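You operate a simulated robot arm through the tools that you are given. There is no shell and no other tool. Be economical: measure what you need, move in short steps, check, and stop when the job is done.

You run a simulated two-armed robot. Do the job below in one go: nothing can be reset, and whatever is moved stays where it is left.

JOB
Pick up the jug with one hand, pass it to the other hand and put it on the top of the upper carton by the dolly. Set down upright: jug.
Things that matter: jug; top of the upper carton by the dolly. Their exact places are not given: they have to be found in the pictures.

It is judged by the outcome, as a careful person would: the job done as asked, and still so three seconds after it is handed in. It fails if anything else is knocked over, pushed out of place, dropped, spilled or broken.

ROBOT AND FRAMES
Two 7-joint arms with two-finger parallel grippers on one trunk, on a base that drives. Base frame: it is fixed to the floor where the robot stands at the start and does not move with it; the origin is under the middle of the robot, x ahead of it, y to its left, z up; the surface under the hand at the start is at about z = 0.74. Readings come in m, rad, newtons and seconds.
The left shoulder is at the start at [0.081, 0.182, 1.039], the right one opposite. With the tool pointing down near the work surface each hand reaches from about 0.3 to 0.76 m from the robot's upright axis, wherever it stands, measured 20 degrees to its own side. Places, roughly: top of the upper carton by the dolly [-1.2, -2.5, 0.6]. Payload 3.91 kg a hand.
Tool frame (each hand has its own): the origin (TCP) lies between the finger pads and is the grasp point; the fingertips stand 0.03 m ahead of it; z points along the fingers, y is the line along which they close. Largest opening 0.11 m; finger width 0.02, thickness 0.01; the body of the gripper, 0.048 by 0.112 m, starts 0.055 m behind the TCP.
Orientation is that of the tool frame in the base frame, as a unit quaternion [x, y, z, w]. With the fingers straight down and closing along the base's y, the tool's x points along the base's -x, its y along +y and its z along -z.

CONTROLS
- The arms move only by the tool drive_tool. It takes "left_rows", "right_rows" or both (then of equal length, played together; a hand with none holds still); each is a list of rows, each an object (a shift or turn left out is 0, a gripper value left out holds the last) with "offset": the shift along the tool's x, y, z in m, a list of three; "angular": the turn, a rotation vector about the tool's x, y, z in rad, a list of three; "grip": the opening, from 0 (shut) to 1 (fully open). In form: [{"offset": [x, y, z], "angular": [wx, wy, wz], "grip": grip}, ...]. A call has 1 to 20 rows; each row is the pose to reach, as a shift and turn from the pose commanded when the call began, along the tool's axes at that moment. Each row takes 0.2 s and may step no farther than 0.05 m and 0.15 rad from the row before; otherwise, or with a gripper value out of range, the whole call is refused. Where a pose cannot be reached the arm comes as near as it can. A force on the tool above 40 N (or 10 N above the force at the start of the call, whichever is more), or a blocked arm, ends the call early, and 0.2 s more pass. The fingers move at their own pace (about 0.072 m/s each) and stop on an object; they squeeze with about 31 N. The grip force told is the motor's: it shows also when the fingers shut on nothing. Time passes only in rows, and 0.2 s behind the last, so rows that repeat a pose let the fingers close. It gives the time, the measured TCP pose, the force on the tool (base axes), the opening and the grip force at its end, in the units of the frame above (readings bear some noise), with the torque about the TCP (base axes, N m) and any sound that the robot's microphone picked up.
- Cameras (640 x 400 px; columns grow to the right, rows downward): "scene" is now at [0.2204, -0.0247, 1.2088]; the picture's right is [-0.32, -0.95, 0.00], its down [-0.68, 0.23, -0.70] and it looks along [0.66, -0.22, -0.72] (base axes); focal length 228 px, centre (320, 200). "left" rides on the left gripper at [0.072, -0.017, -0.103] in its tool frame; the picture's right is [0.23, 0.97, 0.00], its down [-0.76, 0.18, -0.62] and it looks along [-0.61, 0.14, 0.78] (tool axes); focal length 222 px, centre (320, 200). "right" rides on the right gripper at [0.072, 0.017, -0.103] in its tool frame; the picture's right is [-0.23, 0.97, 0.00], its down [-0.76, -0.18, -0.62] and it looks along [-0.61, -0.14, 0.78] (tool axes); focal length 222 px, centre (320, 200).
- get_image(camera): a new picture of that camera. No time passes.
- lift_body(by): slides the trunk up (or, below 0, down) by that many m; the arms and the scene camera ride with it, the base frame stays. It gives what a move gives, with no picture.
- drive_base(legs): drives the robot by 1 to 6 legs, each [ahead, left, turn to the left] in m, m and rad, along the robot's own axes; the way and the turn of a leg run together, so that a leg with both is an arc; at most 1.5 m and 3.142 rad a leg. The arms and the cameras ride along, it lands a little off, and it stops where it bumps. It gives what a move gives.
- aim_head(pan, tilt): turns the head with the scene camera to pan (to the left, within 1.396 rad either way) and tilt (down, from -0.506 to 1.204), counted from straight ahead of the robot. It gives what a move gives.
- point_at(camera, pixels): for up to 12 pixels [column, row] of the newest picture of that camera ("zoom" is the newest enlarged one), the place [x, y, z] in the base frame of the surface seen there, good to about 0.003 m. No time passes.
- zoom(camera, box): a new picture of the part [left, top, right, bottom] of that camera's present view, enlarged. No time passes.
- close_job(): hands the job in; it is judged then, once.

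Keep the steps short. Do not move on a guess: measure, check each grasp and each placing, and mend mistakes. In all there are 80 turns and 70 pictures (those below and enlarged ones count). Leave the grippers open and the arms clear of the work at the hand-in unless told otherwise, and finish with a single line.

The tools are called after ">>>" as a command line: name --argument value ..., lists and objects as JSON in quotes. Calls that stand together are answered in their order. drive_tool: Moves the arms, as the interface text tells. Its arguments: {"type":"object","properties":{"left_rows":{"type":"array","items":{"type":"object","properties":{"offset":{"type":"array","items":{"type":"number"}},"angular":{"type":"array","items":{"type":"number"}},"grip":{"type":"number"}}}},"right_rows":{"type":"array","items":{"type":"object","properties":{"offset":{"type":"array","items":{"type":"number"}},"angular":{"type":"array","items":{"type":"number"}},"grip":{"type":"number"}}}}},"required":[]} The other tools are called the same way: lift_body (by) slides the trunk up or down; drive_base (legs) drives the base; aim_head (pan, tilt) turns the head that bears the scene camera; get_image (camera) takes a picture; point_at (camera, pixels) gives the place of the surface under pixels of a picture; zoom (camera, box) takes an enlarged picture of a part of a camera's view; close_job () hands the job in.

At the start:

```text
clock: 0.0
left_tool_pos: [0.5251, 0.1339, 1.0145]
left_tcp_rot: [0.001, 1.0, 0.0, 0.0]
left_contact_force: [-0.4, -0.4, 1.3]
left_torque: [0.0, 0.02, -0.04]
left_gripper_width: 0.1098
left_gripper_force: 0.1
right_tool_pos: [0.3694, -0.2221, 1.0481]
right_tcp_rot: [0.0, 1.0, 0.001, 0.0]
right_contact_force: [0.1, 0.4, -0.4]
right_torque: [0.0, 0.01, 0.0]
right_gripper_width: 0.1102
right_gripper_force: 0.1
trunk travel left (down, up): [-0.3, 0.214]
robot x, y, heading: [-0.0013, -0.001, 0.002]
head pan, tilt: [-0.328, 0.801]
```

scene: 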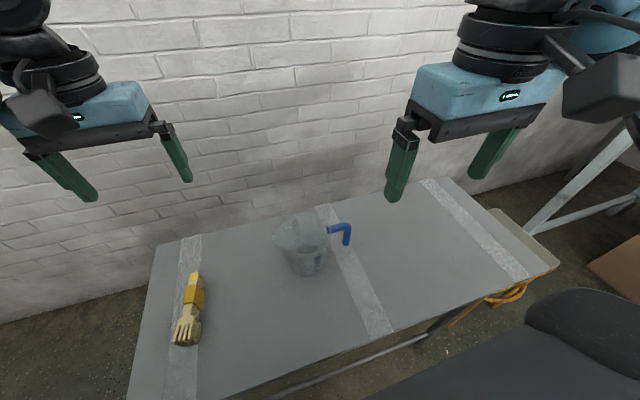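
right: 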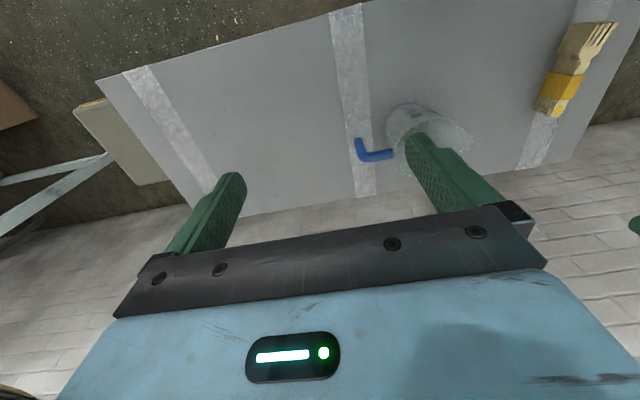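
left: 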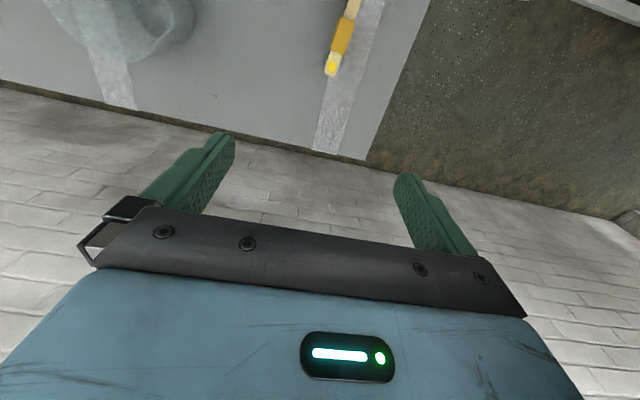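

The jug seems to be the clear vessel with a blue handle near pixel (308,245). I'll enlarge it.

>>> zoom --camera "scene" --box '[240, 180, 400, 300]'

```text
3.33 times, centred on (320, 240) of scene
```

zoom: 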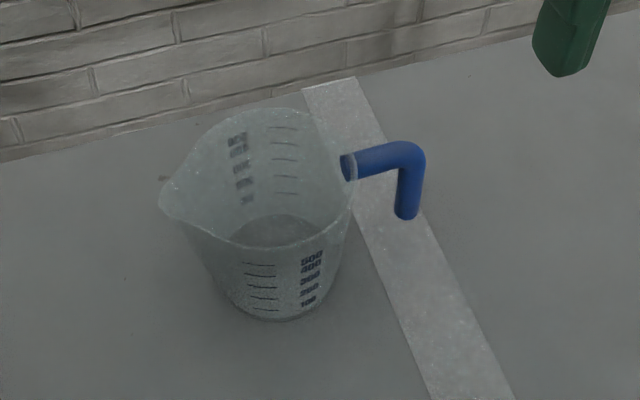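

A measuring jug: spout to the left, handle to the right. I'll measure rim, base and handle points.

>>> point_at --camera "zoom" --pixels '[[165, 195], [250, 248], [350, 205], [270, 108], [345, 165], [405, 148], [408, 212], [280, 318], [280, 225], [300, 290], [240, 300], [380, 155]]'

>>> point_at --camera "scene" --pixels '[[190, 330], [195, 280], [250, 350], [400, 250], [160, 250], [440, 185], [555, 265], [392, 340], [130, 398], [640, 280]]'

```text
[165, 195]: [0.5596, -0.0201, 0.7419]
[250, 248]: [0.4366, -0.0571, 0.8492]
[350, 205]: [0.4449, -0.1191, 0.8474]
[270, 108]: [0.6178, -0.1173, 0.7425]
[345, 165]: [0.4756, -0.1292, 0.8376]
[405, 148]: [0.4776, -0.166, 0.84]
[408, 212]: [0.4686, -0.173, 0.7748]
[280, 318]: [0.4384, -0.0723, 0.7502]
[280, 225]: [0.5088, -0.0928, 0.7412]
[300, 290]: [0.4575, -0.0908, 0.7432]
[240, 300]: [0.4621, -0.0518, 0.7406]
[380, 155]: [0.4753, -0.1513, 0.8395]
```

```text
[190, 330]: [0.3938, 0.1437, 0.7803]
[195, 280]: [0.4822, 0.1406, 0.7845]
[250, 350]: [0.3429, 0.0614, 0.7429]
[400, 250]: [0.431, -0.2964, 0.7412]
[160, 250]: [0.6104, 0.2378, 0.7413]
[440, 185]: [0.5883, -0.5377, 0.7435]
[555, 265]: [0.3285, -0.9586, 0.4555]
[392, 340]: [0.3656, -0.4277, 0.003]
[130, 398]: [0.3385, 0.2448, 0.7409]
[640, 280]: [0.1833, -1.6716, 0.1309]
```

The jug's centre is near (0.48, -0.08) and its rim is at z≈0.85. The handle corner is near (0.477, -0.166, 0.84). My plan is for the right hand to pinch the handle corner from above, closing along x. The left hand then pinches the front-left wall. First I'll turn the right tool by -90° and bring it above the handle.

>>> drive_tool --right_rows '[{"offset": [-0.01, 0.005, 0.007], "angular": [0, 0, -0.143]}, {"offset": [-0.02, 0.01, 0.014], "angular": [0, 0, -0.286]}, {"offset": [-0.03, 0.015, 0.021], "angular": [0, 0, -0.428]}, {"offset": [-0.04, 0.02, 0.028], "angular": [0, 0, -0.571]}, {"offset": [-0.05, 0.026, 0.036], "angular": [0, 0, -0.714]}, {"offset": [-0.06, 0.031, 0.044], "angular": [0, 0, -0.857]}, {"offset": [-0.07, 0.037, 0.052], "angular": [0, 0, -1.0]}, {"offset": [-0.08, 0.042, 0.06], "angular": [0, 0, -1.142]}, {"offset": [-0.09, 0.047, 0.067], "angular": [0, 0, -1.285]}, {"offset": [-0.1, 0.052, 0.074], "angular": [0, 0, -1.428]}, {"offset": [-0.107, 0.057, 0.08], "angular": [0, 0, -1.571], "grip": 0.6}, {"offset": [-0.107, 0.057, 0.08], "angular": [0, 0, -1.571]}]'

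>>> get_image --camera "right"

>>> get_image --camera "scene"

```text
clock: 2.6
left_tool_pos: [0.5243, 0.1343, 1.0153]
left_tcp_rot: [0.0, 1.0, 0.0, 0.0]
left_contact_force: [0.7, 0.1, -1.4]
left_torque: [0.03, -0.03, 0.01]
left_gripper_width: 0.11
left_gripper_force: 0.1
right_tool_pos: [0.3776, -0.1164, 0.9713]
right_tcp_rot: [0.707, -0.707, 0.0, -0.001]
right_contact_force: [0.4, -0.6, 0.0]
right_torque: [-0.03, -0.02, 0.01]
right_gripper_width: 0.0664
right_gripper_force: 0.0
right hand out of reach, approached as far as the arm can: row 9, 10, 11, 12
trunk travel left (down, up): [-0.3, 0.214]
robot x, y, heading: [0.0018, 0.0023, -0.001]
head pan, tilt: [-0.328, 0.801]
```

```text
65 pictures are left
```

right: 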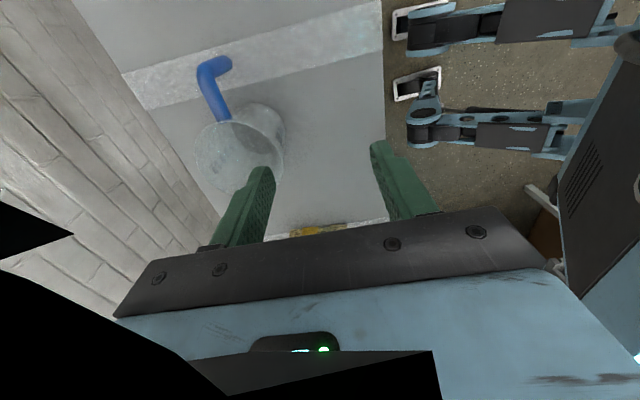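

```text
64 pictures are left
```

scene: 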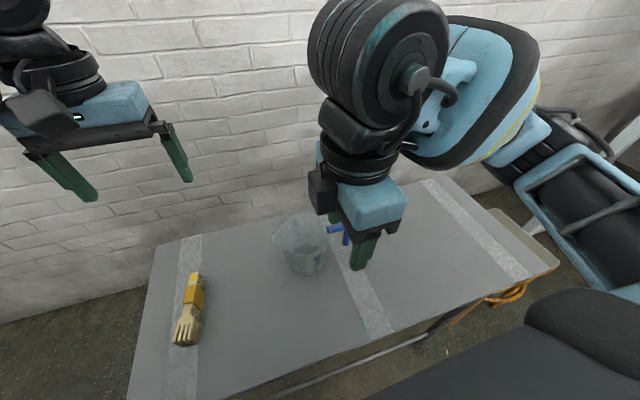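

The arm can't reach that spot with a 90° wrist roll; it stopped at (0.378, -0.116). Turning the base left about 30° would cut the roll needed. Before driving I'll check the surroundings on the right side.

>>> aim_head --pan -1.2 --tilt 0.7

>>> get_image --camera "scene"

```text
clock: 3.8
left_tool_pos: [0.5235, 0.1358, 1.0151]
left_tcp_rot: [0.0, 1.0, 0.0, 0.001]
left_contact_force: [-0.2, 0.6, 0.5]
left_torque: [0.0, -0.03, -0.02]
left_gripper_width: 0.1099
left_gripper_force: 0.1
right_tool_pos: [0.3776, -0.1153, 0.9717]
right_tcp_rot: [-0.706, 0.708, 0.0, 0.001]
right_contact_force: [0.2, -0.4, -0.4]
right_torque: [0.04, -0.01, 0.07]
right_gripper_width: 0.066
right_gripper_force: 0.0
trunk travel left (down, up): [-0.3, 0.214]
robot x, y, heading: [0.0002, -0.0015, 0.003]
head pan, tilt: [-1.201, 0.7]
```

```text
63 pictures are left
```

scene: 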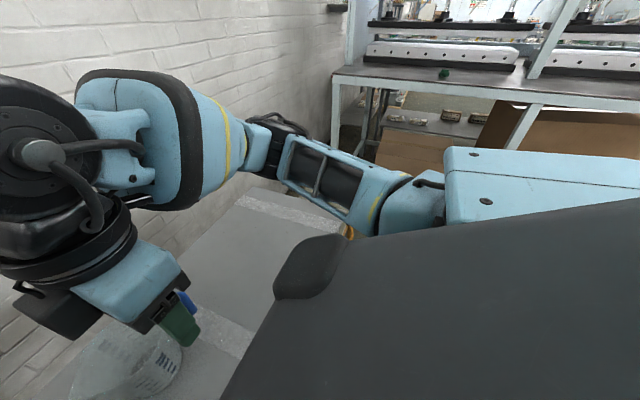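

The grey shape is the robot's own shoulder, and the floor beside it looks clear. I'll back up slightly, shift right 0.2 m, then turn left 0.52 rad.

>>> drive_base --legs '[[-0.06, -0.2, 0], [0, 0, 0.52]]'

>>> aim_head --pan -0.25 --tilt 0.8

>>> get_image --camera "scene"

```text
clock: 7.6
left_tool_pos: [0.3295, 0.176, 1.0151]
left_tcp_rot: [-0.256, 0.967, 0.0, 0.0]
left_contact_force: [0.3, 0.4, 0.5]
left_torque: [-0.01, 0.0, 0.02]
left_gripper_width: 0.1099
left_gripper_force: 0.0
right_tool_pos: [0.3252, -0.1142, 0.9724]
right_tcp_rot: [0.864, -0.503, 0.0, 0.0]
right_contact_force: [-0.4, 0.8, -0.2]
right_torque: [0.03, -0.01, 0.0]
right_gripper_width: 0.0662
right_gripper_force: 0.0
trunk travel left (down, up): [-0.3, 0.214]
robot x, y, heading: [-0.0584, -0.2001, 0.516]
head pan, tilt: [-1.201, 0.7]
```

```text
clock: 8.8
left_tool_pos: [0.3303, 0.1756, 1.0146]
left_tcp_rot: [-0.256, 0.967, -0.001, 0.001]
left_contact_force: [0.2, -0.3, 0.2]
left_torque: [-0.02, -0.04, 0.01]
left_gripper_width: 0.11
left_gripper_force: 0.1
right_tool_pos: [0.3251, -0.1145, 0.9708]
right_tcp_rot: [0.864, -0.504, 0.0, 0.0]
right_contact_force: [0.6, -0.6, 0.4]
right_torque: [0.01, 0.01, 0.02]
right_gripper_width: 0.0661
right_gripper_force: 0.1
trunk travel left (down, up): [-0.3, 0.214]
robot x, y, heading: [-0.0538, -0.1977, 0.513]
head pan, tilt: [-0.25, 0.799]
```

```text
62 pictures are left
```

scene: 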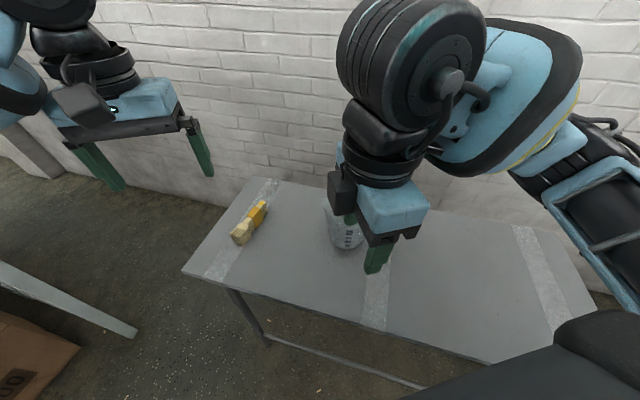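

Now at heading 0.513. I'll un-roll the right tool by +0.515 so its x points to -y, and move above the handle.

>>> drive_tool --right_rows '[{"angular": [0, 0, 0.13]}, {"offset": [0.02, -0.018, 0], "angular": [0, 0, 0.26]}, {"offset": [0.044, -0.04, 0], "angular": [0, 0, 0.39]}, {"offset": [0.07, -0.063, 0], "angular": [0, 0, 0.515]}, {"offset": [0.095, -0.086, 0.005], "angular": [0, 0, 0.515]}, {"offset": [0.118, -0.107, 0.01], "angular": [0, 0, 0.515]}, {"offset": [0.118, -0.107, 0.01], "angular": [0, 0, 0.515]}]'

>>> get_image --camera "right"

```text
clock: 10.4
left_tool_pos: [0.3293, 0.1761, 1.0146]
left_tcp_rot: [-0.256, 0.967, 0.0, 0.0]
left_contact_force: [-0.1, 0.3, 0.2]
left_torque: [-0.01, 0.02, -0.02]
left_gripper_width: 0.11
left_gripper_force: 0.0
right_tool_pos: [0.4578, -0.1581, 0.9632]
right_tcp_rot: [0.707, -0.707, 0.0, 0.0]
right_contact_force: [-0.2, 0.4, 0.0]
right_torque: [0.01, -0.04, 0.0]
right_gripper_width: 0.0663
right_gripper_force: 0.0
right hand out of reach, approached as far as the arm can: row 6, 7
trunk travel left (down, up): [-0.3, 0.214]
robot x, y, heading: [-0.0604, -0.2001, 0.516]
head pan, tilt: [-0.25, 0.799]
```

```text
61 pictures are left
```

right: 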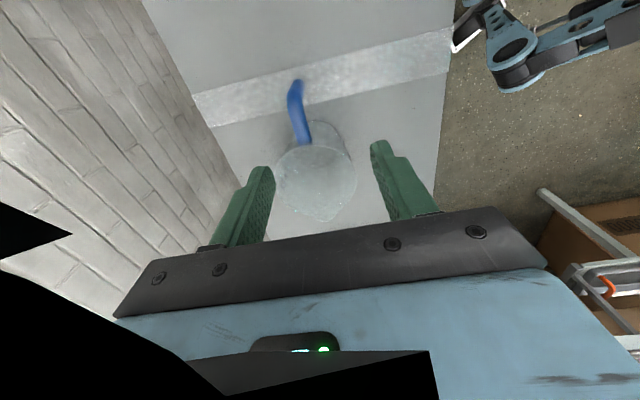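

About 2 cm short, so I'll drive the base 0.06 m toward the table. That carries the hand over too. Then I'll look again.

>>> drive_base --legs '[[0.052, -0.03, 0]]'

>>> get_image --camera "right"

>>> point_at --camera "right" --pixels '[[298, 90], [302, 110], [306, 130], [310, 145]]'

```text
clock: 11.4
left_tool_pos: [0.39, 0.1747, 1.0148]
left_tcp_rot: [-0.255, 0.967, 0.0, -0.001]
left_contact_force: [0.1, -0.7, 0.0]
left_torque: [0.0, 0.03, -0.02]
left_gripper_width: 0.11
left_gripper_force: 0.0
right_tool_pos: [0.516, -0.1589, 0.9637]
right_tcp_rot: [0.707, -0.707, -0.001, -0.001]
right_contact_force: [0.7, 0.1, -0.1]
right_torque: [-0.01, -0.02, 0.0]
right_gripper_width: 0.0662
right_gripper_force: 0.0
trunk travel left (down, up): [-0.3, 0.214]
robot x, y, heading: [0.0032, -0.2008, 0.516]
head pan, tilt: [-0.25, 0.799]
```

```text
60 pictures are left
```

right: 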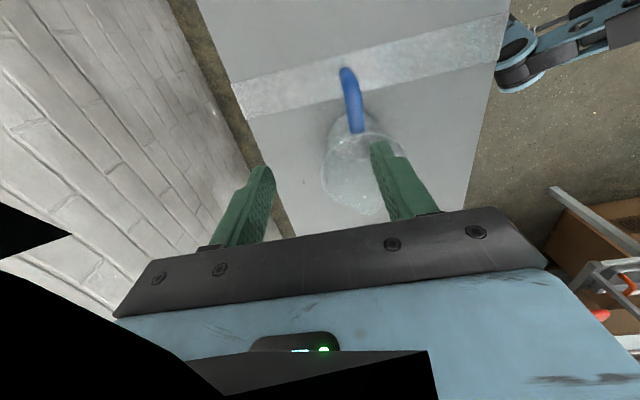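

```text
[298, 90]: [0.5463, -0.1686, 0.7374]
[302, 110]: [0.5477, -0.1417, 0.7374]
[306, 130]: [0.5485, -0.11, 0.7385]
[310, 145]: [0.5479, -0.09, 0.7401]
```

>>> point_at --camera "right" --pixels '[[346, 73], [348, 80], [350, 88], [352, 98], [354, 110], [356, 122], [357, 130], [385, 137], [330, 145], [365, 210], [340, 205]]'

>>> zoom --camera "right" --box '[280, 50, 440, 220]'

```text
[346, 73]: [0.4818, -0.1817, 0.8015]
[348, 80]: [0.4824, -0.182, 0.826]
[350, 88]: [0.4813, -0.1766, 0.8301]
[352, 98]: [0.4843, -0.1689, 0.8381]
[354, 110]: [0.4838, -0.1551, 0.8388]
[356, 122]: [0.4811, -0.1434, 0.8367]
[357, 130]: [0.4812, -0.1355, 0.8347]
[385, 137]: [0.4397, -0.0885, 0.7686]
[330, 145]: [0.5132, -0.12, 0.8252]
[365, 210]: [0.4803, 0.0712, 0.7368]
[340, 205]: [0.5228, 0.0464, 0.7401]
```

```text
2.35 times, centred on (360, 135) of right
```

zoom: 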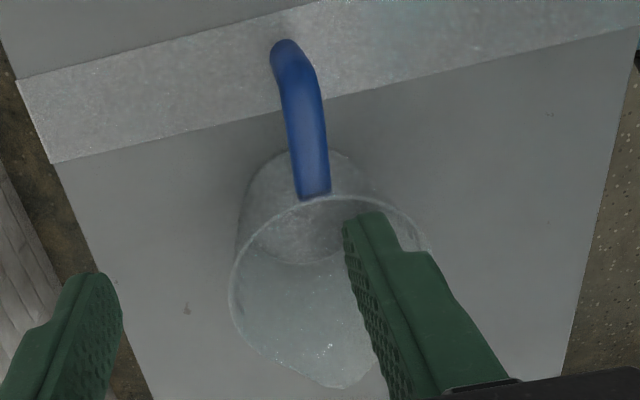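

The handle stub runs along x≈0.481, y from -0.135 to -0.176, axis z≈0.832. I'll line up above it and lower partway.

>>> drive_tool --right_rows '[{"offset": [0.005, 0.035, 0]}, {"offset": [0.005, 0.035, 0.04]}, {"offset": [0.005, 0.035, 0.07]}, {"offset": [0.005, 0.035, 0.07]}]'

>>> get_image --camera "right"

```text
clock: 12.4
left_tool_pos: [0.3882, 0.1761, 1.0138]
left_tcp_rot: [-0.256, 0.967, 0.0, 0.001]
left_contact_force: [0.5, -0.5, -0.3]
left_torque: [0.05, -0.01, 0.03]
left_gripper_width: 0.1101
left_gripper_force: 0.0
right_tool_pos: [0.4804, -0.1618, 0.8944]
right_tcp_rot: [0.707, -0.707, -0.001, 0.0]
right_contact_force: [-0.4, -0.4, 0.1]
right_torque: [0.02, 0.0, 0.01]
right_gripper_width: 0.0657
right_gripper_force: 0.0
trunk travel left (down, up): [-0.3, 0.214]
robot x, y, heading: [-0.0004, -0.2017, 0.516]
head pan, tilt: [-0.25, 0.799]
```

```text
58 pictures are left
```

right: 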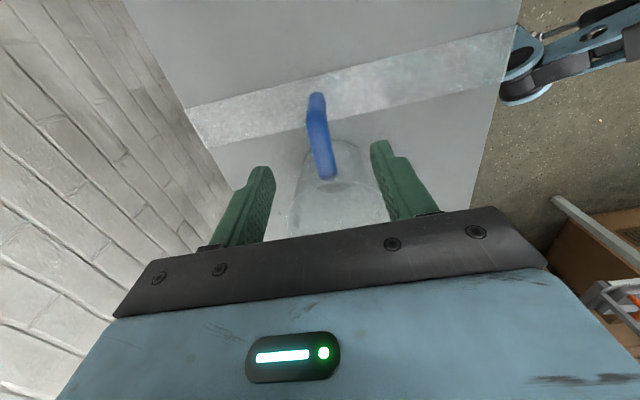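

Aligned with the handle between the fingers. I'll lower to z≈0.818 and close.

>>> drive_tool --right_rows '[{"offset": [0.003, 0, 0.03]}, {"offset": [0.003, 0, 0.06]}, {"offset": [0.003, 0, 0.076]}, {"offset": [0.003, 0, 0.076]}]'

>>> get_image --camera "right"

>>> get_image --camera "left"

```text
clock: 13.4
left_tool_pos: [0.3896, 0.1746, 1.0151]
left_tcp_rot: [-0.255, 0.967, 0.0, 0.0]
left_contact_force: [-0.3, 0.9, -0.3]
left_torque: [0.01, 0.0, 0.01]
left_gripper_width: 0.1103
left_gripper_force: 0.0
right_tool_pos: [0.4806, -0.1653, 0.8188]
right_tcp_rot: [0.707, -0.707, 0.0, -0.001]
right_contact_force: [-0.2, 0.5, 0.1]
right_torque: [0.02, -0.02, -0.03]
right_gripper_width: 0.0659
right_gripper_force: 0.0
trunk travel left (down, up): [-0.3, 0.214]
robot x, y, heading: [-0.0007, -0.2016, 0.517]
head pan, tilt: [-0.25, 0.799]
```

```text
57 pictures are left
```

right: 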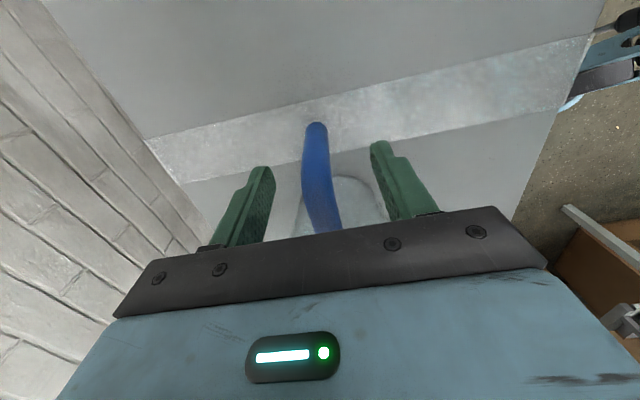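

```text
56 pictures are left
```

left: 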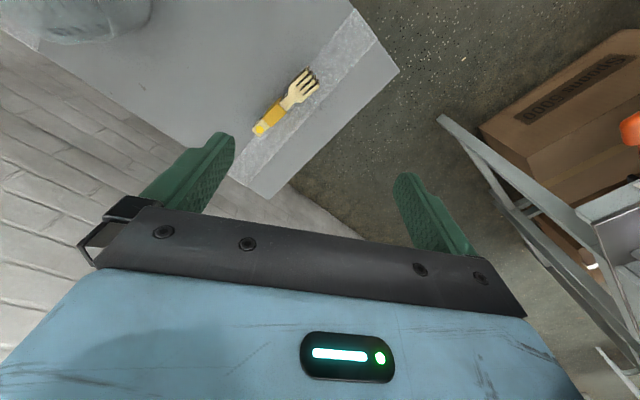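

The handle lies between the fingers, so I'll close.

>>> drive_tool --right_rows '[{"grip": 0.3}, {"grip": 0.1}, {"grip": 0}, {"grip": 0}, {"grip": 0}]'

>>> zoom --camera "right" --box '[200, 80, 440, 230]'

```text
clock: 14.6
left_tool_pos: [0.3872, 0.1765, 1.0136]
left_tcp_rot: [-0.256, 0.967, 0.0, 0.0]
left_contact_force: [-0.4, 0.6, -0.2]
left_torque: [0.03, 0.0, 0.0]
left_gripper_width: 0.11
left_gripper_force: 0.1
right_tool_pos: [0.4799, -0.1675, 0.8194]
right_tcp_rot: [-0.707, 0.707, 0.0, -0.001]
right_contact_force: [0.0, 0.1, -0.3]
right_torque: [-0.05, 0.0, -0.01]
right_gripper_width: 0.0167
right_gripper_force: 30.9
trunk travel left (down, up): [-0.3, 0.214]
robot x, y, heading: [-0.0027, -0.2007, 0.524]
head pan, tilt: [-0.25, 0.799]
```

```text
2.67 times, centred on (320, 155) of right
```

zoom: 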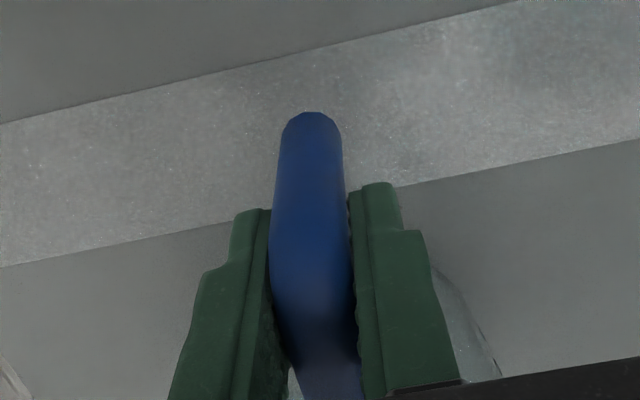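

Grip is firm at 0.0167 m and 31 N. I'll lift slowly by 0.13 m.

>>> drive_tool --right_rows '[{"offset": [0, 0, -0.01]}, {"offset": [0, 0, -0.02]}, {"offset": [0, 0, -0.04]}, {"offset": [0, 0, -0.06]}, {"offset": [0, 0, -0.08]}, {"offset": [0, 0, -0.1]}, {"offset": [0, 0, -0.12]}, {"offset": [0, 0, -0.13]}, {"offset": [0, 0, -0.13]}]'

>>> get_image --camera "scene"

>>> get_image --camera "left"

```text
clock: 16.6
left_tool_pos: [0.3885, 0.1766, 1.0155]
left_tcp_rot: [-0.256, 0.967, 0.0, -0.001]
left_contact_force: [-0.3, 0.5, 1.0]
left_torque: [0.01, -0.01, -0.01]
left_gripper_width: 0.11
left_gripper_force: 0.1
right_tool_pos: [0.4797, -0.1664, 0.9488]
right_tcp_rot: [0.707, -0.707, 0.0, 0.0]
right_contact_force: [-1.1, 0.1, -1.3]
right_torque: [-0.07, 0.02, -0.04]
right_gripper_width: 0.0167
right_gripper_force: 31.1
trunk travel left (down, up): [-0.3, 0.214]
robot x, y, heading: [0.0014, -0.2017, 0.518]
head pan, tilt: [-0.25, 0.799]
```

```text
54 pictures are left
```

scene: 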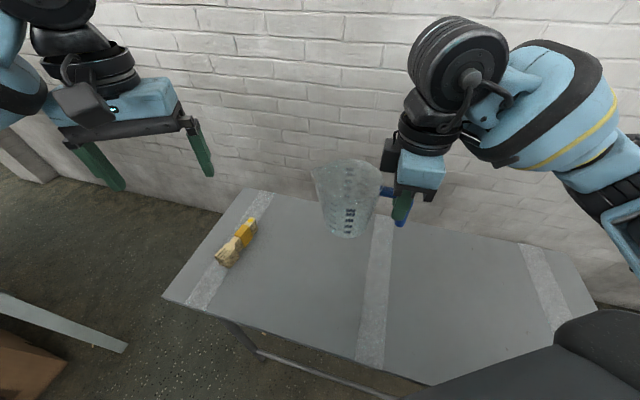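

```text
53 pictures are left
```

left: 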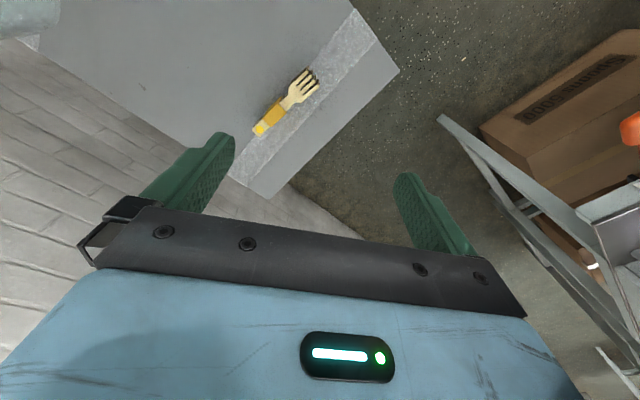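

The jug is lifted, upright and light. I'll enlarge it to measure the rim for the left-hand pinch.

>>> zoom --camera "scene" --box '[290, 140, 418, 260]'

>>> point_at --camera "zoom" --pixels '[[115, 165], [170, 215], [240, 240], [330, 250], [400, 240], [440, 205], [450, 180], [200, 460], [300, 500], [370, 440], [480, 250], [260, 235]]'

```text
3.33 times, centred on (354, 200) of scene
```

zoom: 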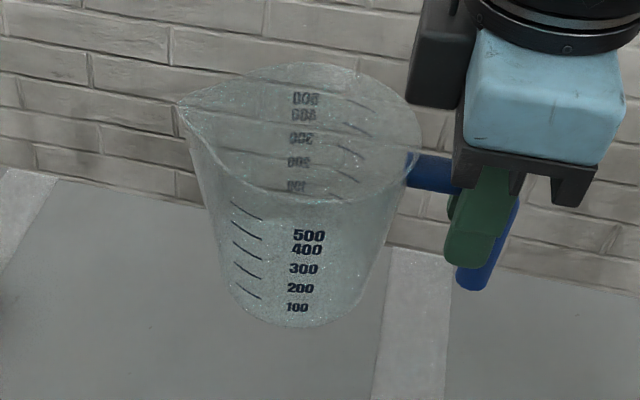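

```text
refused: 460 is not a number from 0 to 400
```

>>> point_at --camera "zoom" --pixels '[[184, 108], [210, 150], [250, 180], [300, 196], [350, 192], [400, 165], [418, 140], [240, 310], [300, 325], [360, 300], [320, 64], [310, 250]]'

```text
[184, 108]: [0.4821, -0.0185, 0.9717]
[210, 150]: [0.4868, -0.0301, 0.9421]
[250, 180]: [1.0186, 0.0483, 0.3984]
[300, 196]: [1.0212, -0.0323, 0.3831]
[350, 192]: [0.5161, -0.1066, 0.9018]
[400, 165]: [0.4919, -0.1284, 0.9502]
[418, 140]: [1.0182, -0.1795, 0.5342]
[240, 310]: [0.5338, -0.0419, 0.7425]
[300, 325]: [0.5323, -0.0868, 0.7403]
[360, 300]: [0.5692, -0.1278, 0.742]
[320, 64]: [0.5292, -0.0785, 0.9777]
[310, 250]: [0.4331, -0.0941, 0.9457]
```

The jug centre is at about (0.4815, -0.082), with the rim at z≈0.978, radius ≈0.048, and the spout toward +y. I'll pinch the wall at bearing ~125°, which keeps the left hand's camera clear of the right gripper. The tool is tilted 0.12 rad to match the wall taper. First to a hover 0.10 m above.

>>> drive_tool --left_rows '[{"offset": [0, 0, -0.045], "angular": [0.04, 0, -0.03], "grip": 0.6}, {"offset": [0.01, -0.045, -0.045], "angular": [0.08, 0, -0.06]}, {"offset": [0.02, -0.09, -0.045], "angular": [0.12, 0, -0.094]}, {"offset": [0.03, -0.135, -0.045], "angular": [0.12, 0, -0.094]}, {"offset": [0.04, -0.18, -0.045], "angular": [0.12, 0, -0.094]}, {"offset": [0.051, -0.2255, -0.045], "angular": [0.12, 0, -0.094]}, {"offset": [0.051, -0.2255, -0.045], "angular": [0.12, 0, -0.094]}]'

>>> get_image --camera "scene"

>>> get_image --camera "left"

```text
clock: 18.2
left_tool_pos: [0.4544, -0.0469, 1.0598]
left_tcp_rot: [-0.301, 0.952, -0.059, 0.016]
left_contact_force: [0.2, 0.7, -0.2]
left_torque: [-0.03, -0.03, 0.0]
left_gripper_width: 0.066
left_gripper_force: 0.0
right_tool_pos: [0.4801, -0.1651, 0.9482]
right_tcp_rot: [-0.707, 0.707, 0.001, 0.0]
right_contact_force: [0.2, 0.8, -1.1]
right_torque: [-0.04, -0.02, 0.0]
right_gripper_width: 0.0166
right_gripper_force: 30.8
trunk travel left (down, up): [-0.3, 0.214]
robot x, y, heading: [0.001, -0.2026, 0.518]
head pan, tilt: [-0.25, 0.799]
```

```text
51 pictures are left
```

scene: 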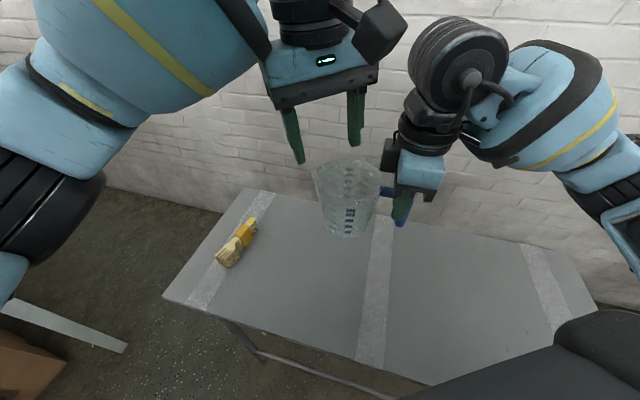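

```text
50 pictures are left
```

left: 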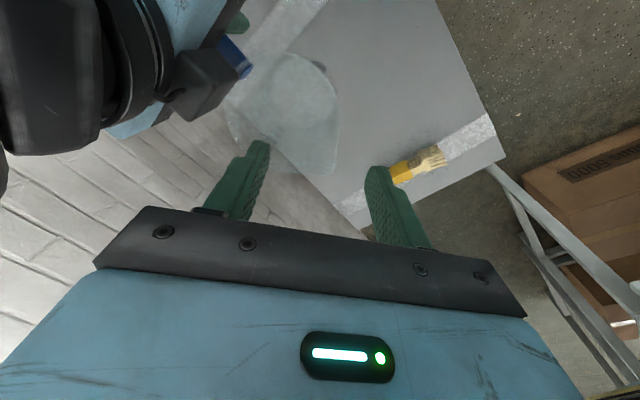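

I see a black box on the right wrist's jug side. I'll measure the clearance before lowering.

>>> point_at --camera "scene" --pixels '[[388, 145], [384, 165], [395, 160], [378, 70], [350, 75], [352, 130], [297, 150], [400, 30], [370, 60], [430, 140]]'

>>> zoom --camera "left" --box '[140, 20, 400, 230]'

```text
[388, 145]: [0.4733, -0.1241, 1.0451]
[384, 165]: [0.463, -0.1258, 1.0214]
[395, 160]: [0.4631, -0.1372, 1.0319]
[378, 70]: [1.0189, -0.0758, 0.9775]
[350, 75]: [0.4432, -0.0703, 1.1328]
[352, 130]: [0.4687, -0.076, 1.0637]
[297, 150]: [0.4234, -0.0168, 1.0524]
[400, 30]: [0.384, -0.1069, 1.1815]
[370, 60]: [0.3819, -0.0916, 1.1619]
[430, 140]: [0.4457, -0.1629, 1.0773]
```

```text
1.90 times, centred on (270, 125) of left
```

zoom: 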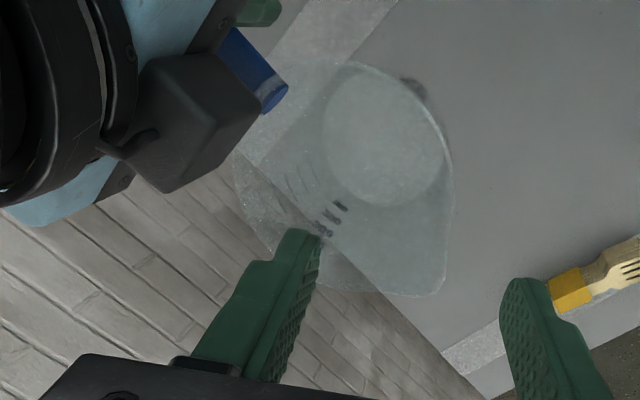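

The box's nearest point is y≈-0.124. The left body's inner corner will come to about y≈-0.104, so it clears. I'll lower vertically by 0.093 m, with 3 mm outward.

>>> drive_tool --left_rows '[{"offset": [0, 0.006, 0.025]}, {"offset": [0, 0.009, 0.05]}, {"offset": [0, 0.0115, 0.072]}, {"offset": [0, 0.014, 0.0924]}, {"offset": [0, 0.014, 0.0924]}]'

>>> zoom --camera "scene" --box '[260, 60, 450, 260]'

>>> get_image --camera "left"

```text
clock: 19.4
left_tool_pos: [0.453, -0.0435, 0.9648]
left_tcp_rot: [-0.3, 0.952, -0.058, 0.016]
left_contact_force: [0.3, -0.3, 0.2]
left_torque: [-0.02, -0.01, -0.03]
left_gripper_width: 0.0659
left_gripper_force: 0.0
right_tool_pos: [0.4795, -0.1654, 0.9484]
right_tcp_rot: [-0.707, 0.707, 0.001, 0.0]
right_contact_force: [0.2, -0.4, -1.3]
right_torque: [-0.09, -0.01, 0.02]
right_gripper_width: 0.0167
right_gripper_force: 30.6
trunk travel left (down, up): [-0.3, 0.214]
robot x, y, heading: [-0.0028, -0.2047, 0.518]
head pan, tilt: [-0.25, 0.799]
```

```text
2.00 times, centred on (355, 160) of scene
```

zoom: 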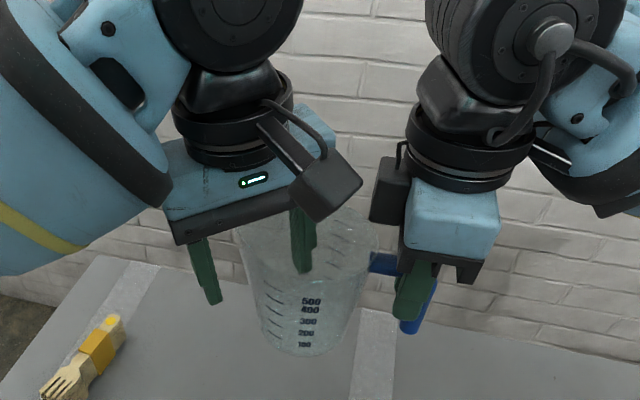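

```text
47 pictures are left
```

left: 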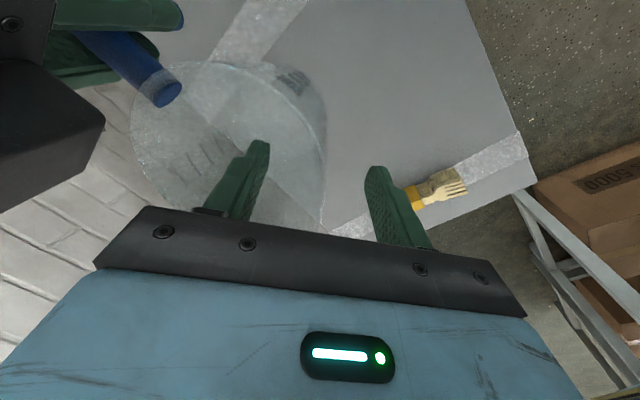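

One finger is inside and the other outside the wall, with no contact yet. I'll close the left gripper.

>>> drive_tool --left_rows '[{"grip": 0.4}, {"grip": 0.25}, {"grip": 0.12}, {"grip": 0}, {"grip": 0}, {"grip": 0}]'

>>> zoom --camera "scene" --box '[260, 60, 450, 260]'

>>> get_image --camera "left"

```text
clock: 20.8
left_tool_pos: [0.4528, -0.0436, 0.9649]
left_tcp_rot: [-0.301, 0.952, -0.058, 0.015]
left_contact_force: [0.8, -1.4, -1.8]
left_torque: [1.14, 0.28, 0.01]
left_gripper_width: 0.0047
left_gripper_force: 31.1
right_tool_pos: [0.4786, -0.1661, 0.9484]
right_tcp_rot: [-0.707, 0.707, 0.0, 0.001]
right_contact_force: [-0.2, 1.8, 1.6]
right_torque: [-0.85, -0.17, 0.05]
right_gripper_width: 0.0165
right_gripper_force: 31.1
trunk travel left (down, up): [-0.3, 0.214]
robot x, y, heading: [-0.0001, -0.2025, 0.516]
head pan, tilt: [-0.25, 0.799]
```

```text
2.00 times, centred on (355, 160) of scene
```

zoom: 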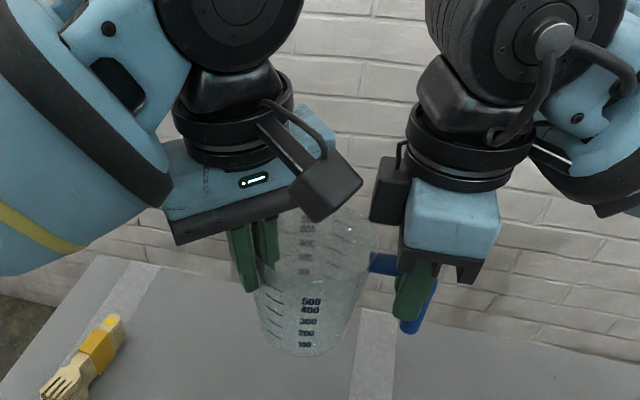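

```text
45 pictures are left
```

left: 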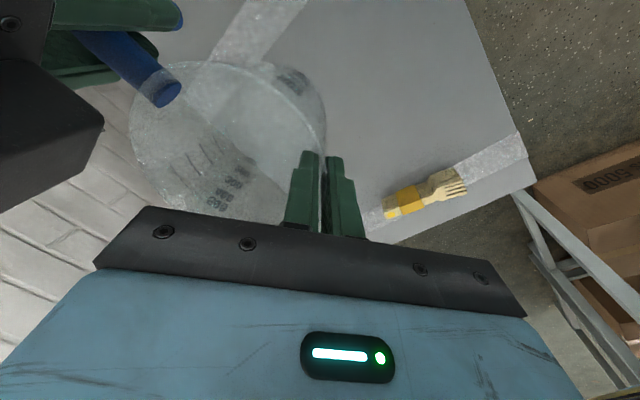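

The left grip holds the wall at 4.7 mm. A 1.1 N·m torque shows the pads are tilted a bit too much against the wall. I'll ease the left tilt by 0.04 rad to relieve it before the release.

>>> drive_tool --left_rows '[{"angular": [-0.02, 0, 0]}, {"angular": [-0.04, 0, 0]}, {"angular": [-0.04, 0, 0]}]'

```text
clock: 21.6
left_tool_pos: [0.4539, -0.0444, 0.9661]
left_tcp_rot: [-0.301, 0.953, -0.04, 0.009]
left_contact_force: [-0.8, 1.8, -2.1]
left_torque: [-0.54, -0.06, -0.09]
left_gripper_width: 0.004
left_gripper_force: 31.1
right_tool_pos: [0.4805, -0.1654, 0.9486]
right_tcp_rot: [0.707, -0.707, 0.0, 0.0]
right_contact_force: [0.6, -1.1, 1.9]
right_torque: [0.81, 0.12, 0.03]
right_gripper_width: 0.0166
right_gripper_force: 30.6
trunk travel left (down, up): [-0.3, 0.214]
robot x, y, heading: [-0.0019, -0.201, 0.52]
head pan, tilt: [-0.25, 0.799]
```

Overshot slightly, so I'll return 0.015 rad. Then I'll open the right hand, which only partly needs to open to clear the handle.

>>> drive_tool --left_rows '[{"angular": [0.015, 0, 0]}, {"angular": [0.015, 0, 0]}]'

>>> drive_tool --right_rows '[{"grip": 0.2}, {"grip": 0.4}, {"grip": 0.6}, {"grip": 0.6}]'

>>> zoom --camera "scene" --box '[260, 60, 450, 260]'

>>> get_image --camera "right"

```text
clock: 22.2
left_tool_pos: [0.4524, -0.0445, 0.9653]
left_tcp_rot: [-0.3, 0.953, -0.046, 0.011]
left_contact_force: [-0.4, -1.7, -3.4]
left_torque: [0.63, 0.16, -0.02]
left_gripper_width: 0.0039
left_gripper_force: 30.7
right_tool_pos: [0.4801, -0.1673, 0.9478]
right_tcp_rot: [0.707, -0.707, 0.0, -0.001]
right_contact_force: [0.5, 1.1, 2.9]
right_torque: [-0.19, 0.02, -0.08]
right_gripper_width: 0.0168
right_gripper_force: 31.3
trunk travel left (down, up): [-0.3, 0.214]
robot x, y, heading: [-0.0008, -0.2002, 0.514]
head pan, tilt: [-0.25, 0.799]
```

```text
clock: 23.2
left_tool_pos: [0.4532, -0.045, 0.9664]
left_tcp_rot: [-0.3, 0.953, -0.045, 0.012]
left_contact_force: [1.3, -0.4, -0.1]
left_torque: [0.06, 0.02, 0.0]
left_gripper_width: 0.0038
left_gripper_force: 31.0
right_tool_pos: [0.4801, -0.1663, 0.949]
right_tcp_rot: [0.707, -0.707, 0.0, 0.0]
right_contact_force: [0.0, 0.8, -0.4]
right_torque: [0.01, 0.01, 0.03]
right_gripper_width: 0.0657
right_gripper_force: 0.0
trunk travel left (down, up): [-0.3, 0.214]
robot x, y, heading: [-0.0001, -0.1998, 0.514]
head pan, tilt: [-0.25, 0.799]
```

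```text
2.00 times, centred on (355, 160) of scene
```

zoom: 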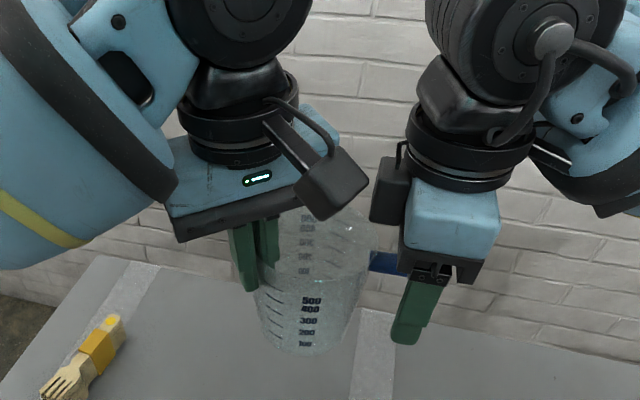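

```text
43 pictures are left
```

right: 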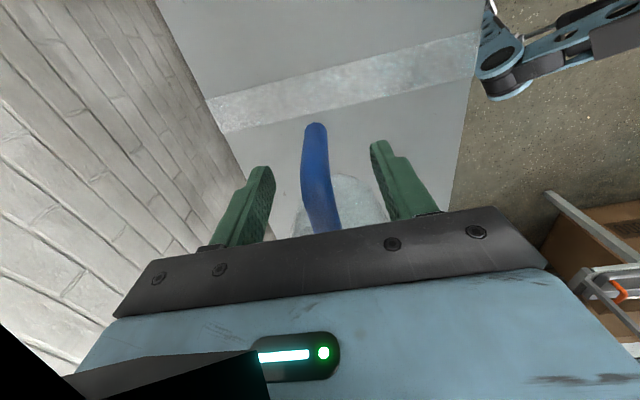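

Handover done: the left hand holds the jug and the right is open. The right fingers straddle the handle, so I'll withdraw along -y (tool +x), then up.

>>> drive_tool --right_rows '[{"offset": [0.03, 0, 0]}, {"offset": [0.07, 0, 0]}, {"offset": [0.11, 0, -0.01]}, {"offset": [0.13, 0, -0.05]}, {"offset": [0.13, 0, -0.09]}, {"offset": [0.13, 0, -0.09]}]'

>>> get_image --camera "scene"

```text
clock: 24.6
left_tool_pos: [0.4536, -0.0449, 0.9667]
left_tcp_rot: [-0.301, 0.953, -0.045, 0.012]
left_contact_force: [0.1, -0.7, 0.7]
left_torque: [0.1, 0.02, -0.01]
left_gripper_width: 0.0037
left_gripper_force: 30.9
right_tool_pos: [0.4644, -0.2862, 1.0347]
right_tcp_rot: [-0.707, 0.707, 0.0, 0.001]
right_contact_force: [-0.7, 0.2, -0.2]
right_torque: [-0.02, -0.01, -0.01]
right_gripper_width: 0.0661
right_gripper_force: 0.0
right hand out of reach, approached as far as the arm can: row 3, 4, 5, 6
trunk travel left (down, up): [-0.3, 0.214]
robot x, y, heading: [-0.0003, -0.1986, 0.517]
head pan, tilt: [-0.25, 0.799]
```

```text
42 pictures are left
```

scene: 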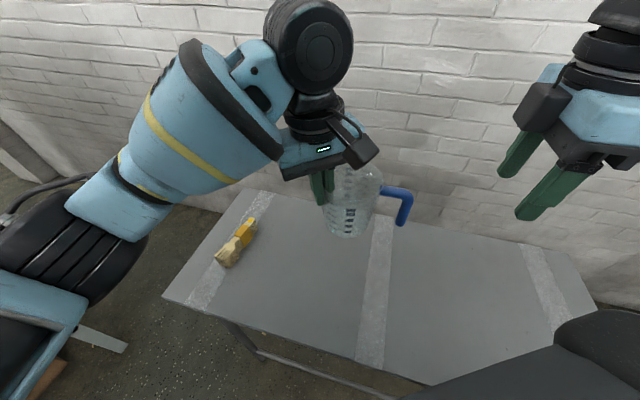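

The jug is held by the left hand and the right is clear. Now I'll survey for the dolly and cartons.

>>> aim_head --pan -1.396 --tilt 0.35

>>> get_image --camera "scene"

>>> aim_head --pan 1.396 --tilt 0.35

>>> get_image --camera "scene"

```text
clock: 26.0
left_tool_pos: [0.4523, -0.0439, 0.9668]
left_tcp_rot: [-0.3, 0.953, -0.046, 0.012]
left_contact_force: [0.1, 0.0, -0.7]
left_torque: [0.05, 0.06, -0.02]
left_gripper_width: 0.0038
left_gripper_force: 31.4
right_tool_pos: [0.4635, -0.2868, 1.035]
right_tcp_rot: [-0.707, 0.708, 0.0, 0.0]
right_contact_force: [0.0, -0.4, -0.6]
right_torque: [-0.02, -0.03, 0.03]
right_gripper_width: 0.066
right_gripper_force: 0.0
trunk travel left (down, up): [-0.3, 0.214]
robot x, y, heading: [0.0014, -0.2013, 0.515]
head pan, tilt: [-1.396, 0.351]
```

```text
41 pictures are left
```

scene: 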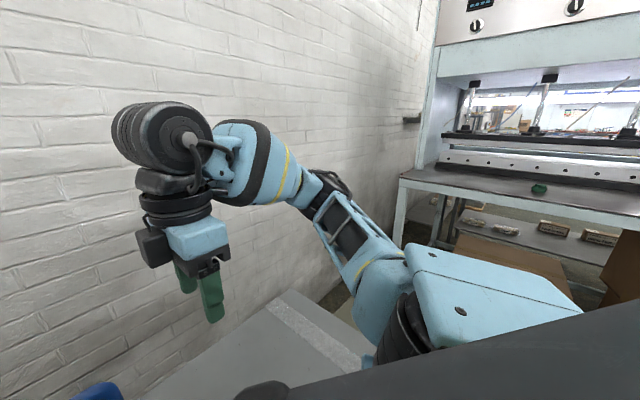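

```text
clock: 28.4
left_tool_pos: [0.4528, -0.0445, 0.9659]
left_tcp_rot: [-0.301, 0.952, -0.046, 0.012]
left_contact_force: [0.1, 0.0, -0.2]
left_torque: [0.06, 0.03, 0.0]
left_gripper_width: 0.0036
left_gripper_force: 31.0
right_tool_pos: [0.4645, -0.2868, 1.0364]
right_tcp_rot: [-0.707, 0.707, 0.001, 0.0]
right_contact_force: [-0.5, 0.6, -0.1]
right_torque: [0.01, 0.0, 0.02]
right_gripper_width: 0.0659
right_gripper_force: 0.0
trunk travel left (down, up): [-0.3, 0.214]
robot x, y, heading: [-0.0027, -0.2022, 0.515]
head pan, tilt: [1.396, 0.351]
```

```text
40 pictures are left
```

scene: 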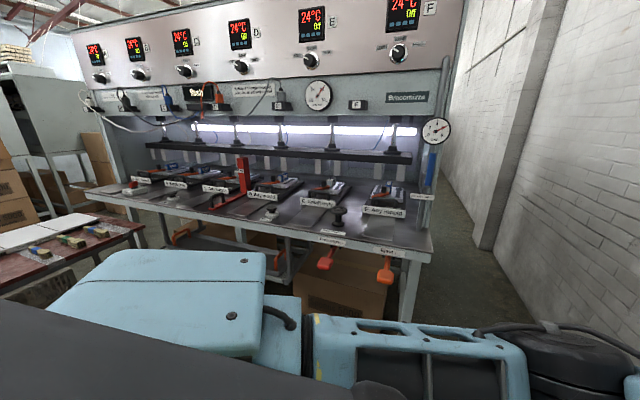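

>>> point_at --camera "scene" --pixels '[[140, 235], [20, 290], [60, 250], [430, 250], [100, 190], [20, 200], [5, 160], [385, 270], [480, 240]]'

```text
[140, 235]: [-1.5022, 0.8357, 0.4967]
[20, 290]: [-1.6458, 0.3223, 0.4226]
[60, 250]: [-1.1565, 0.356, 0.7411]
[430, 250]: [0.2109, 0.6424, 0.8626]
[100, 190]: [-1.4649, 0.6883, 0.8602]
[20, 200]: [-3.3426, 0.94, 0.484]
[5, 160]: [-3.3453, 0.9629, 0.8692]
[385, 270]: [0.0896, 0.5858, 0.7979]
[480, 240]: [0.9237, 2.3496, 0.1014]
```

There's a machine on the left side and a red table behind-left (x≈-1.2, y≈0.35). The way straight back is clear for a short move. I'll back up 0.35 m and turn right 1.0 rad, then look.

>>> drive_base --legs '[[-0.35, 0, 0], [0, 0, -1.0]]'

>>> aim_head --pan -1.1 --tilt 0.45

>>> get_image --camera "scene"

```text
clock: 33.2
left_tool_pos: [0.0774, -0.6663, 0.9656]
left_tcp_rot: [0.189, 0.981, -0.046, -0.011]
left_contact_force: [-0.7, -0.1, 0.4]
left_torque: [0.08, 0.01, -0.03]
left_gripper_width: 0.0036
left_gripper_force: 31.5
right_tool_pos: [-0.1196, -0.8082, 1.0353]
right_tcp_rot: [-0.285, 0.958, 0.0, 0.001]
right_contact_force: [-0.9, 1.3, -0.5]
right_torque: [0.02, 0.01, -0.01]
right_gripper_width: 0.0662
right_gripper_force: 0.1
trunk travel left (down, up): [-0.3, 0.214]
robot x, y, heading: [-0.3003, -0.3725, -0.476]
head pan, tilt: [1.396, 0.351]
```

```text
clock: 35.5
left_tool_pos: [0.0787, -0.6674, 0.9664]
left_tcp_rot: [0.189, 0.981, -0.046, -0.011]
left_contact_force: [0.0, -0.1, 0.1]
left_torque: [0.05, -0.07, 0.0]
left_gripper_width: 0.0033
left_gripper_force: 31.0
right_tool_pos: [-0.1201, -0.8082, 1.0364]
right_tcp_rot: [-0.286, 0.958, 0.0, 0.001]
right_contact_force: [-0.2, -0.1, 0.2]
right_torque: [-0.02, -0.02, -0.01]
right_gripper_width: 0.0659
right_gripper_force: 0.1
trunk travel left (down, up): [-0.3, 0.214]
robot x, y, heading: [-0.3015, -0.3736, -0.476]
head pan, tilt: [-1.1, 0.45]
```

```text
39 pictures are left
```

scene: 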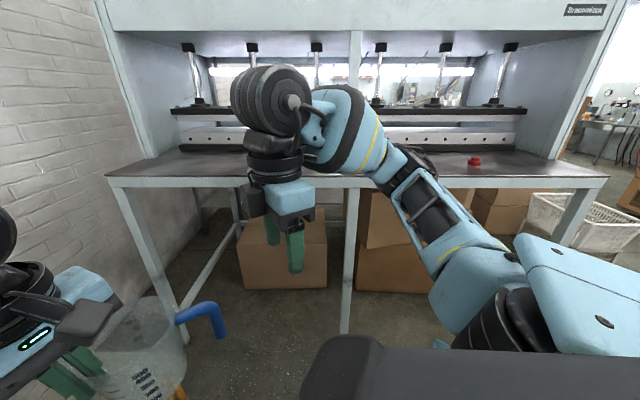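

A press bench stands ahead and something white is at right. I'll measure the bench edge and floor.

>>> point_at --camera "scene" --pixels '[[130, 182], [350, 182], [600, 182], [285, 230], [560, 205], [630, 240], [620, 300], [590, 225], [345, 320]]'

```text
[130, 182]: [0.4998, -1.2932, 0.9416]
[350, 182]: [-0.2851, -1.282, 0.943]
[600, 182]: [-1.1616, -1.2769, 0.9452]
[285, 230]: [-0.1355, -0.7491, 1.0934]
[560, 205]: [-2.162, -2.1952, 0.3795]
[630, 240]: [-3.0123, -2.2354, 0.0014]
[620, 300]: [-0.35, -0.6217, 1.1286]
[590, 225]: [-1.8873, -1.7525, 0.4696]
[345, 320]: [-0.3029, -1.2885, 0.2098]
```

The bench front is at y≈-1.28, spanning x from -1.17 to 0.5. The carton must be reached round its -x end. I'll turn right 1.6 rad and look.

>>> drive_base --legs '[[0, 0, -1.6]]'

>>> aim_head --pan 0.0 --tilt 0.4

>>> get_image --camera "scene"

```text
clock: 39.8
left_tool_pos: [-0.61, -0.7431, 0.9668]
left_tcp_rot: [0.836, 0.546, -0.023, -0.042]
left_contact_force: [0.3, 0.3, 0.4]
left_torque: [-0.04, -0.09, 0.0]
left_gripper_width: 0.0032
left_gripper_force: 31.2
right_tool_pos: [-0.7447, -0.5422, 1.0354]
right_tcp_rot: [0.491, 0.871, 0.0, 0.001]
right_contact_force: [0.7, 0.4, 0.3]
right_torque: [-0.04, 0.01, 0.03]
right_gripper_width: 0.0663
right_gripper_force: 0.0
trunk travel left (down, up): [-0.3, 0.214]
robot x, y, heading: [-0.3008, -0.3757, -2.079]
head pan, tilt: [-1.1, 0.45]
```

```text
clock: 41.1
left_tool_pos: [-0.6091, -0.7434, 0.9656]
left_tcp_rot: [0.837, 0.545, -0.024, -0.041]
left_contact_force: [-0.4, -0.1, 0.4]
left_torque: [-0.06, -0.05, 0.03]
left_gripper_width: 0.0031
left_gripper_force: 30.7
right_tool_pos: [-0.744, -0.5417, 1.0354]
right_tcp_rot: [0.491, 0.871, 0.0, 0.001]
right_contact_force: [0.3, 0.2, -0.4]
right_torque: [-0.02, -0.02, -0.01]
right_gripper_width: 0.0658
right_gripper_force: 0.1
trunk travel left (down, up): [-0.3, 0.214]
robot x, y, heading: [-0.301, -0.3727, -2.08]
head pan, tilt: [0.0, 0.4]
```

```text
38 pictures are left
```

scene: 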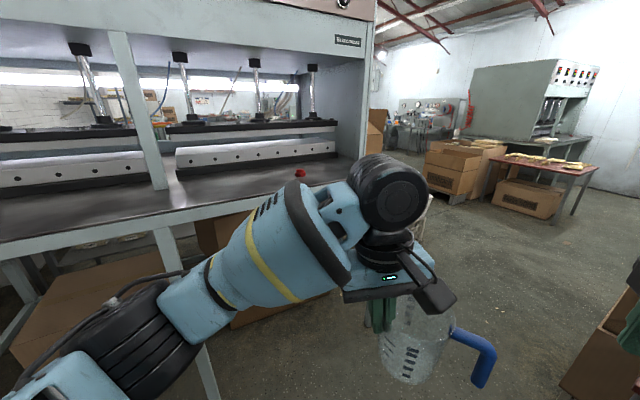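

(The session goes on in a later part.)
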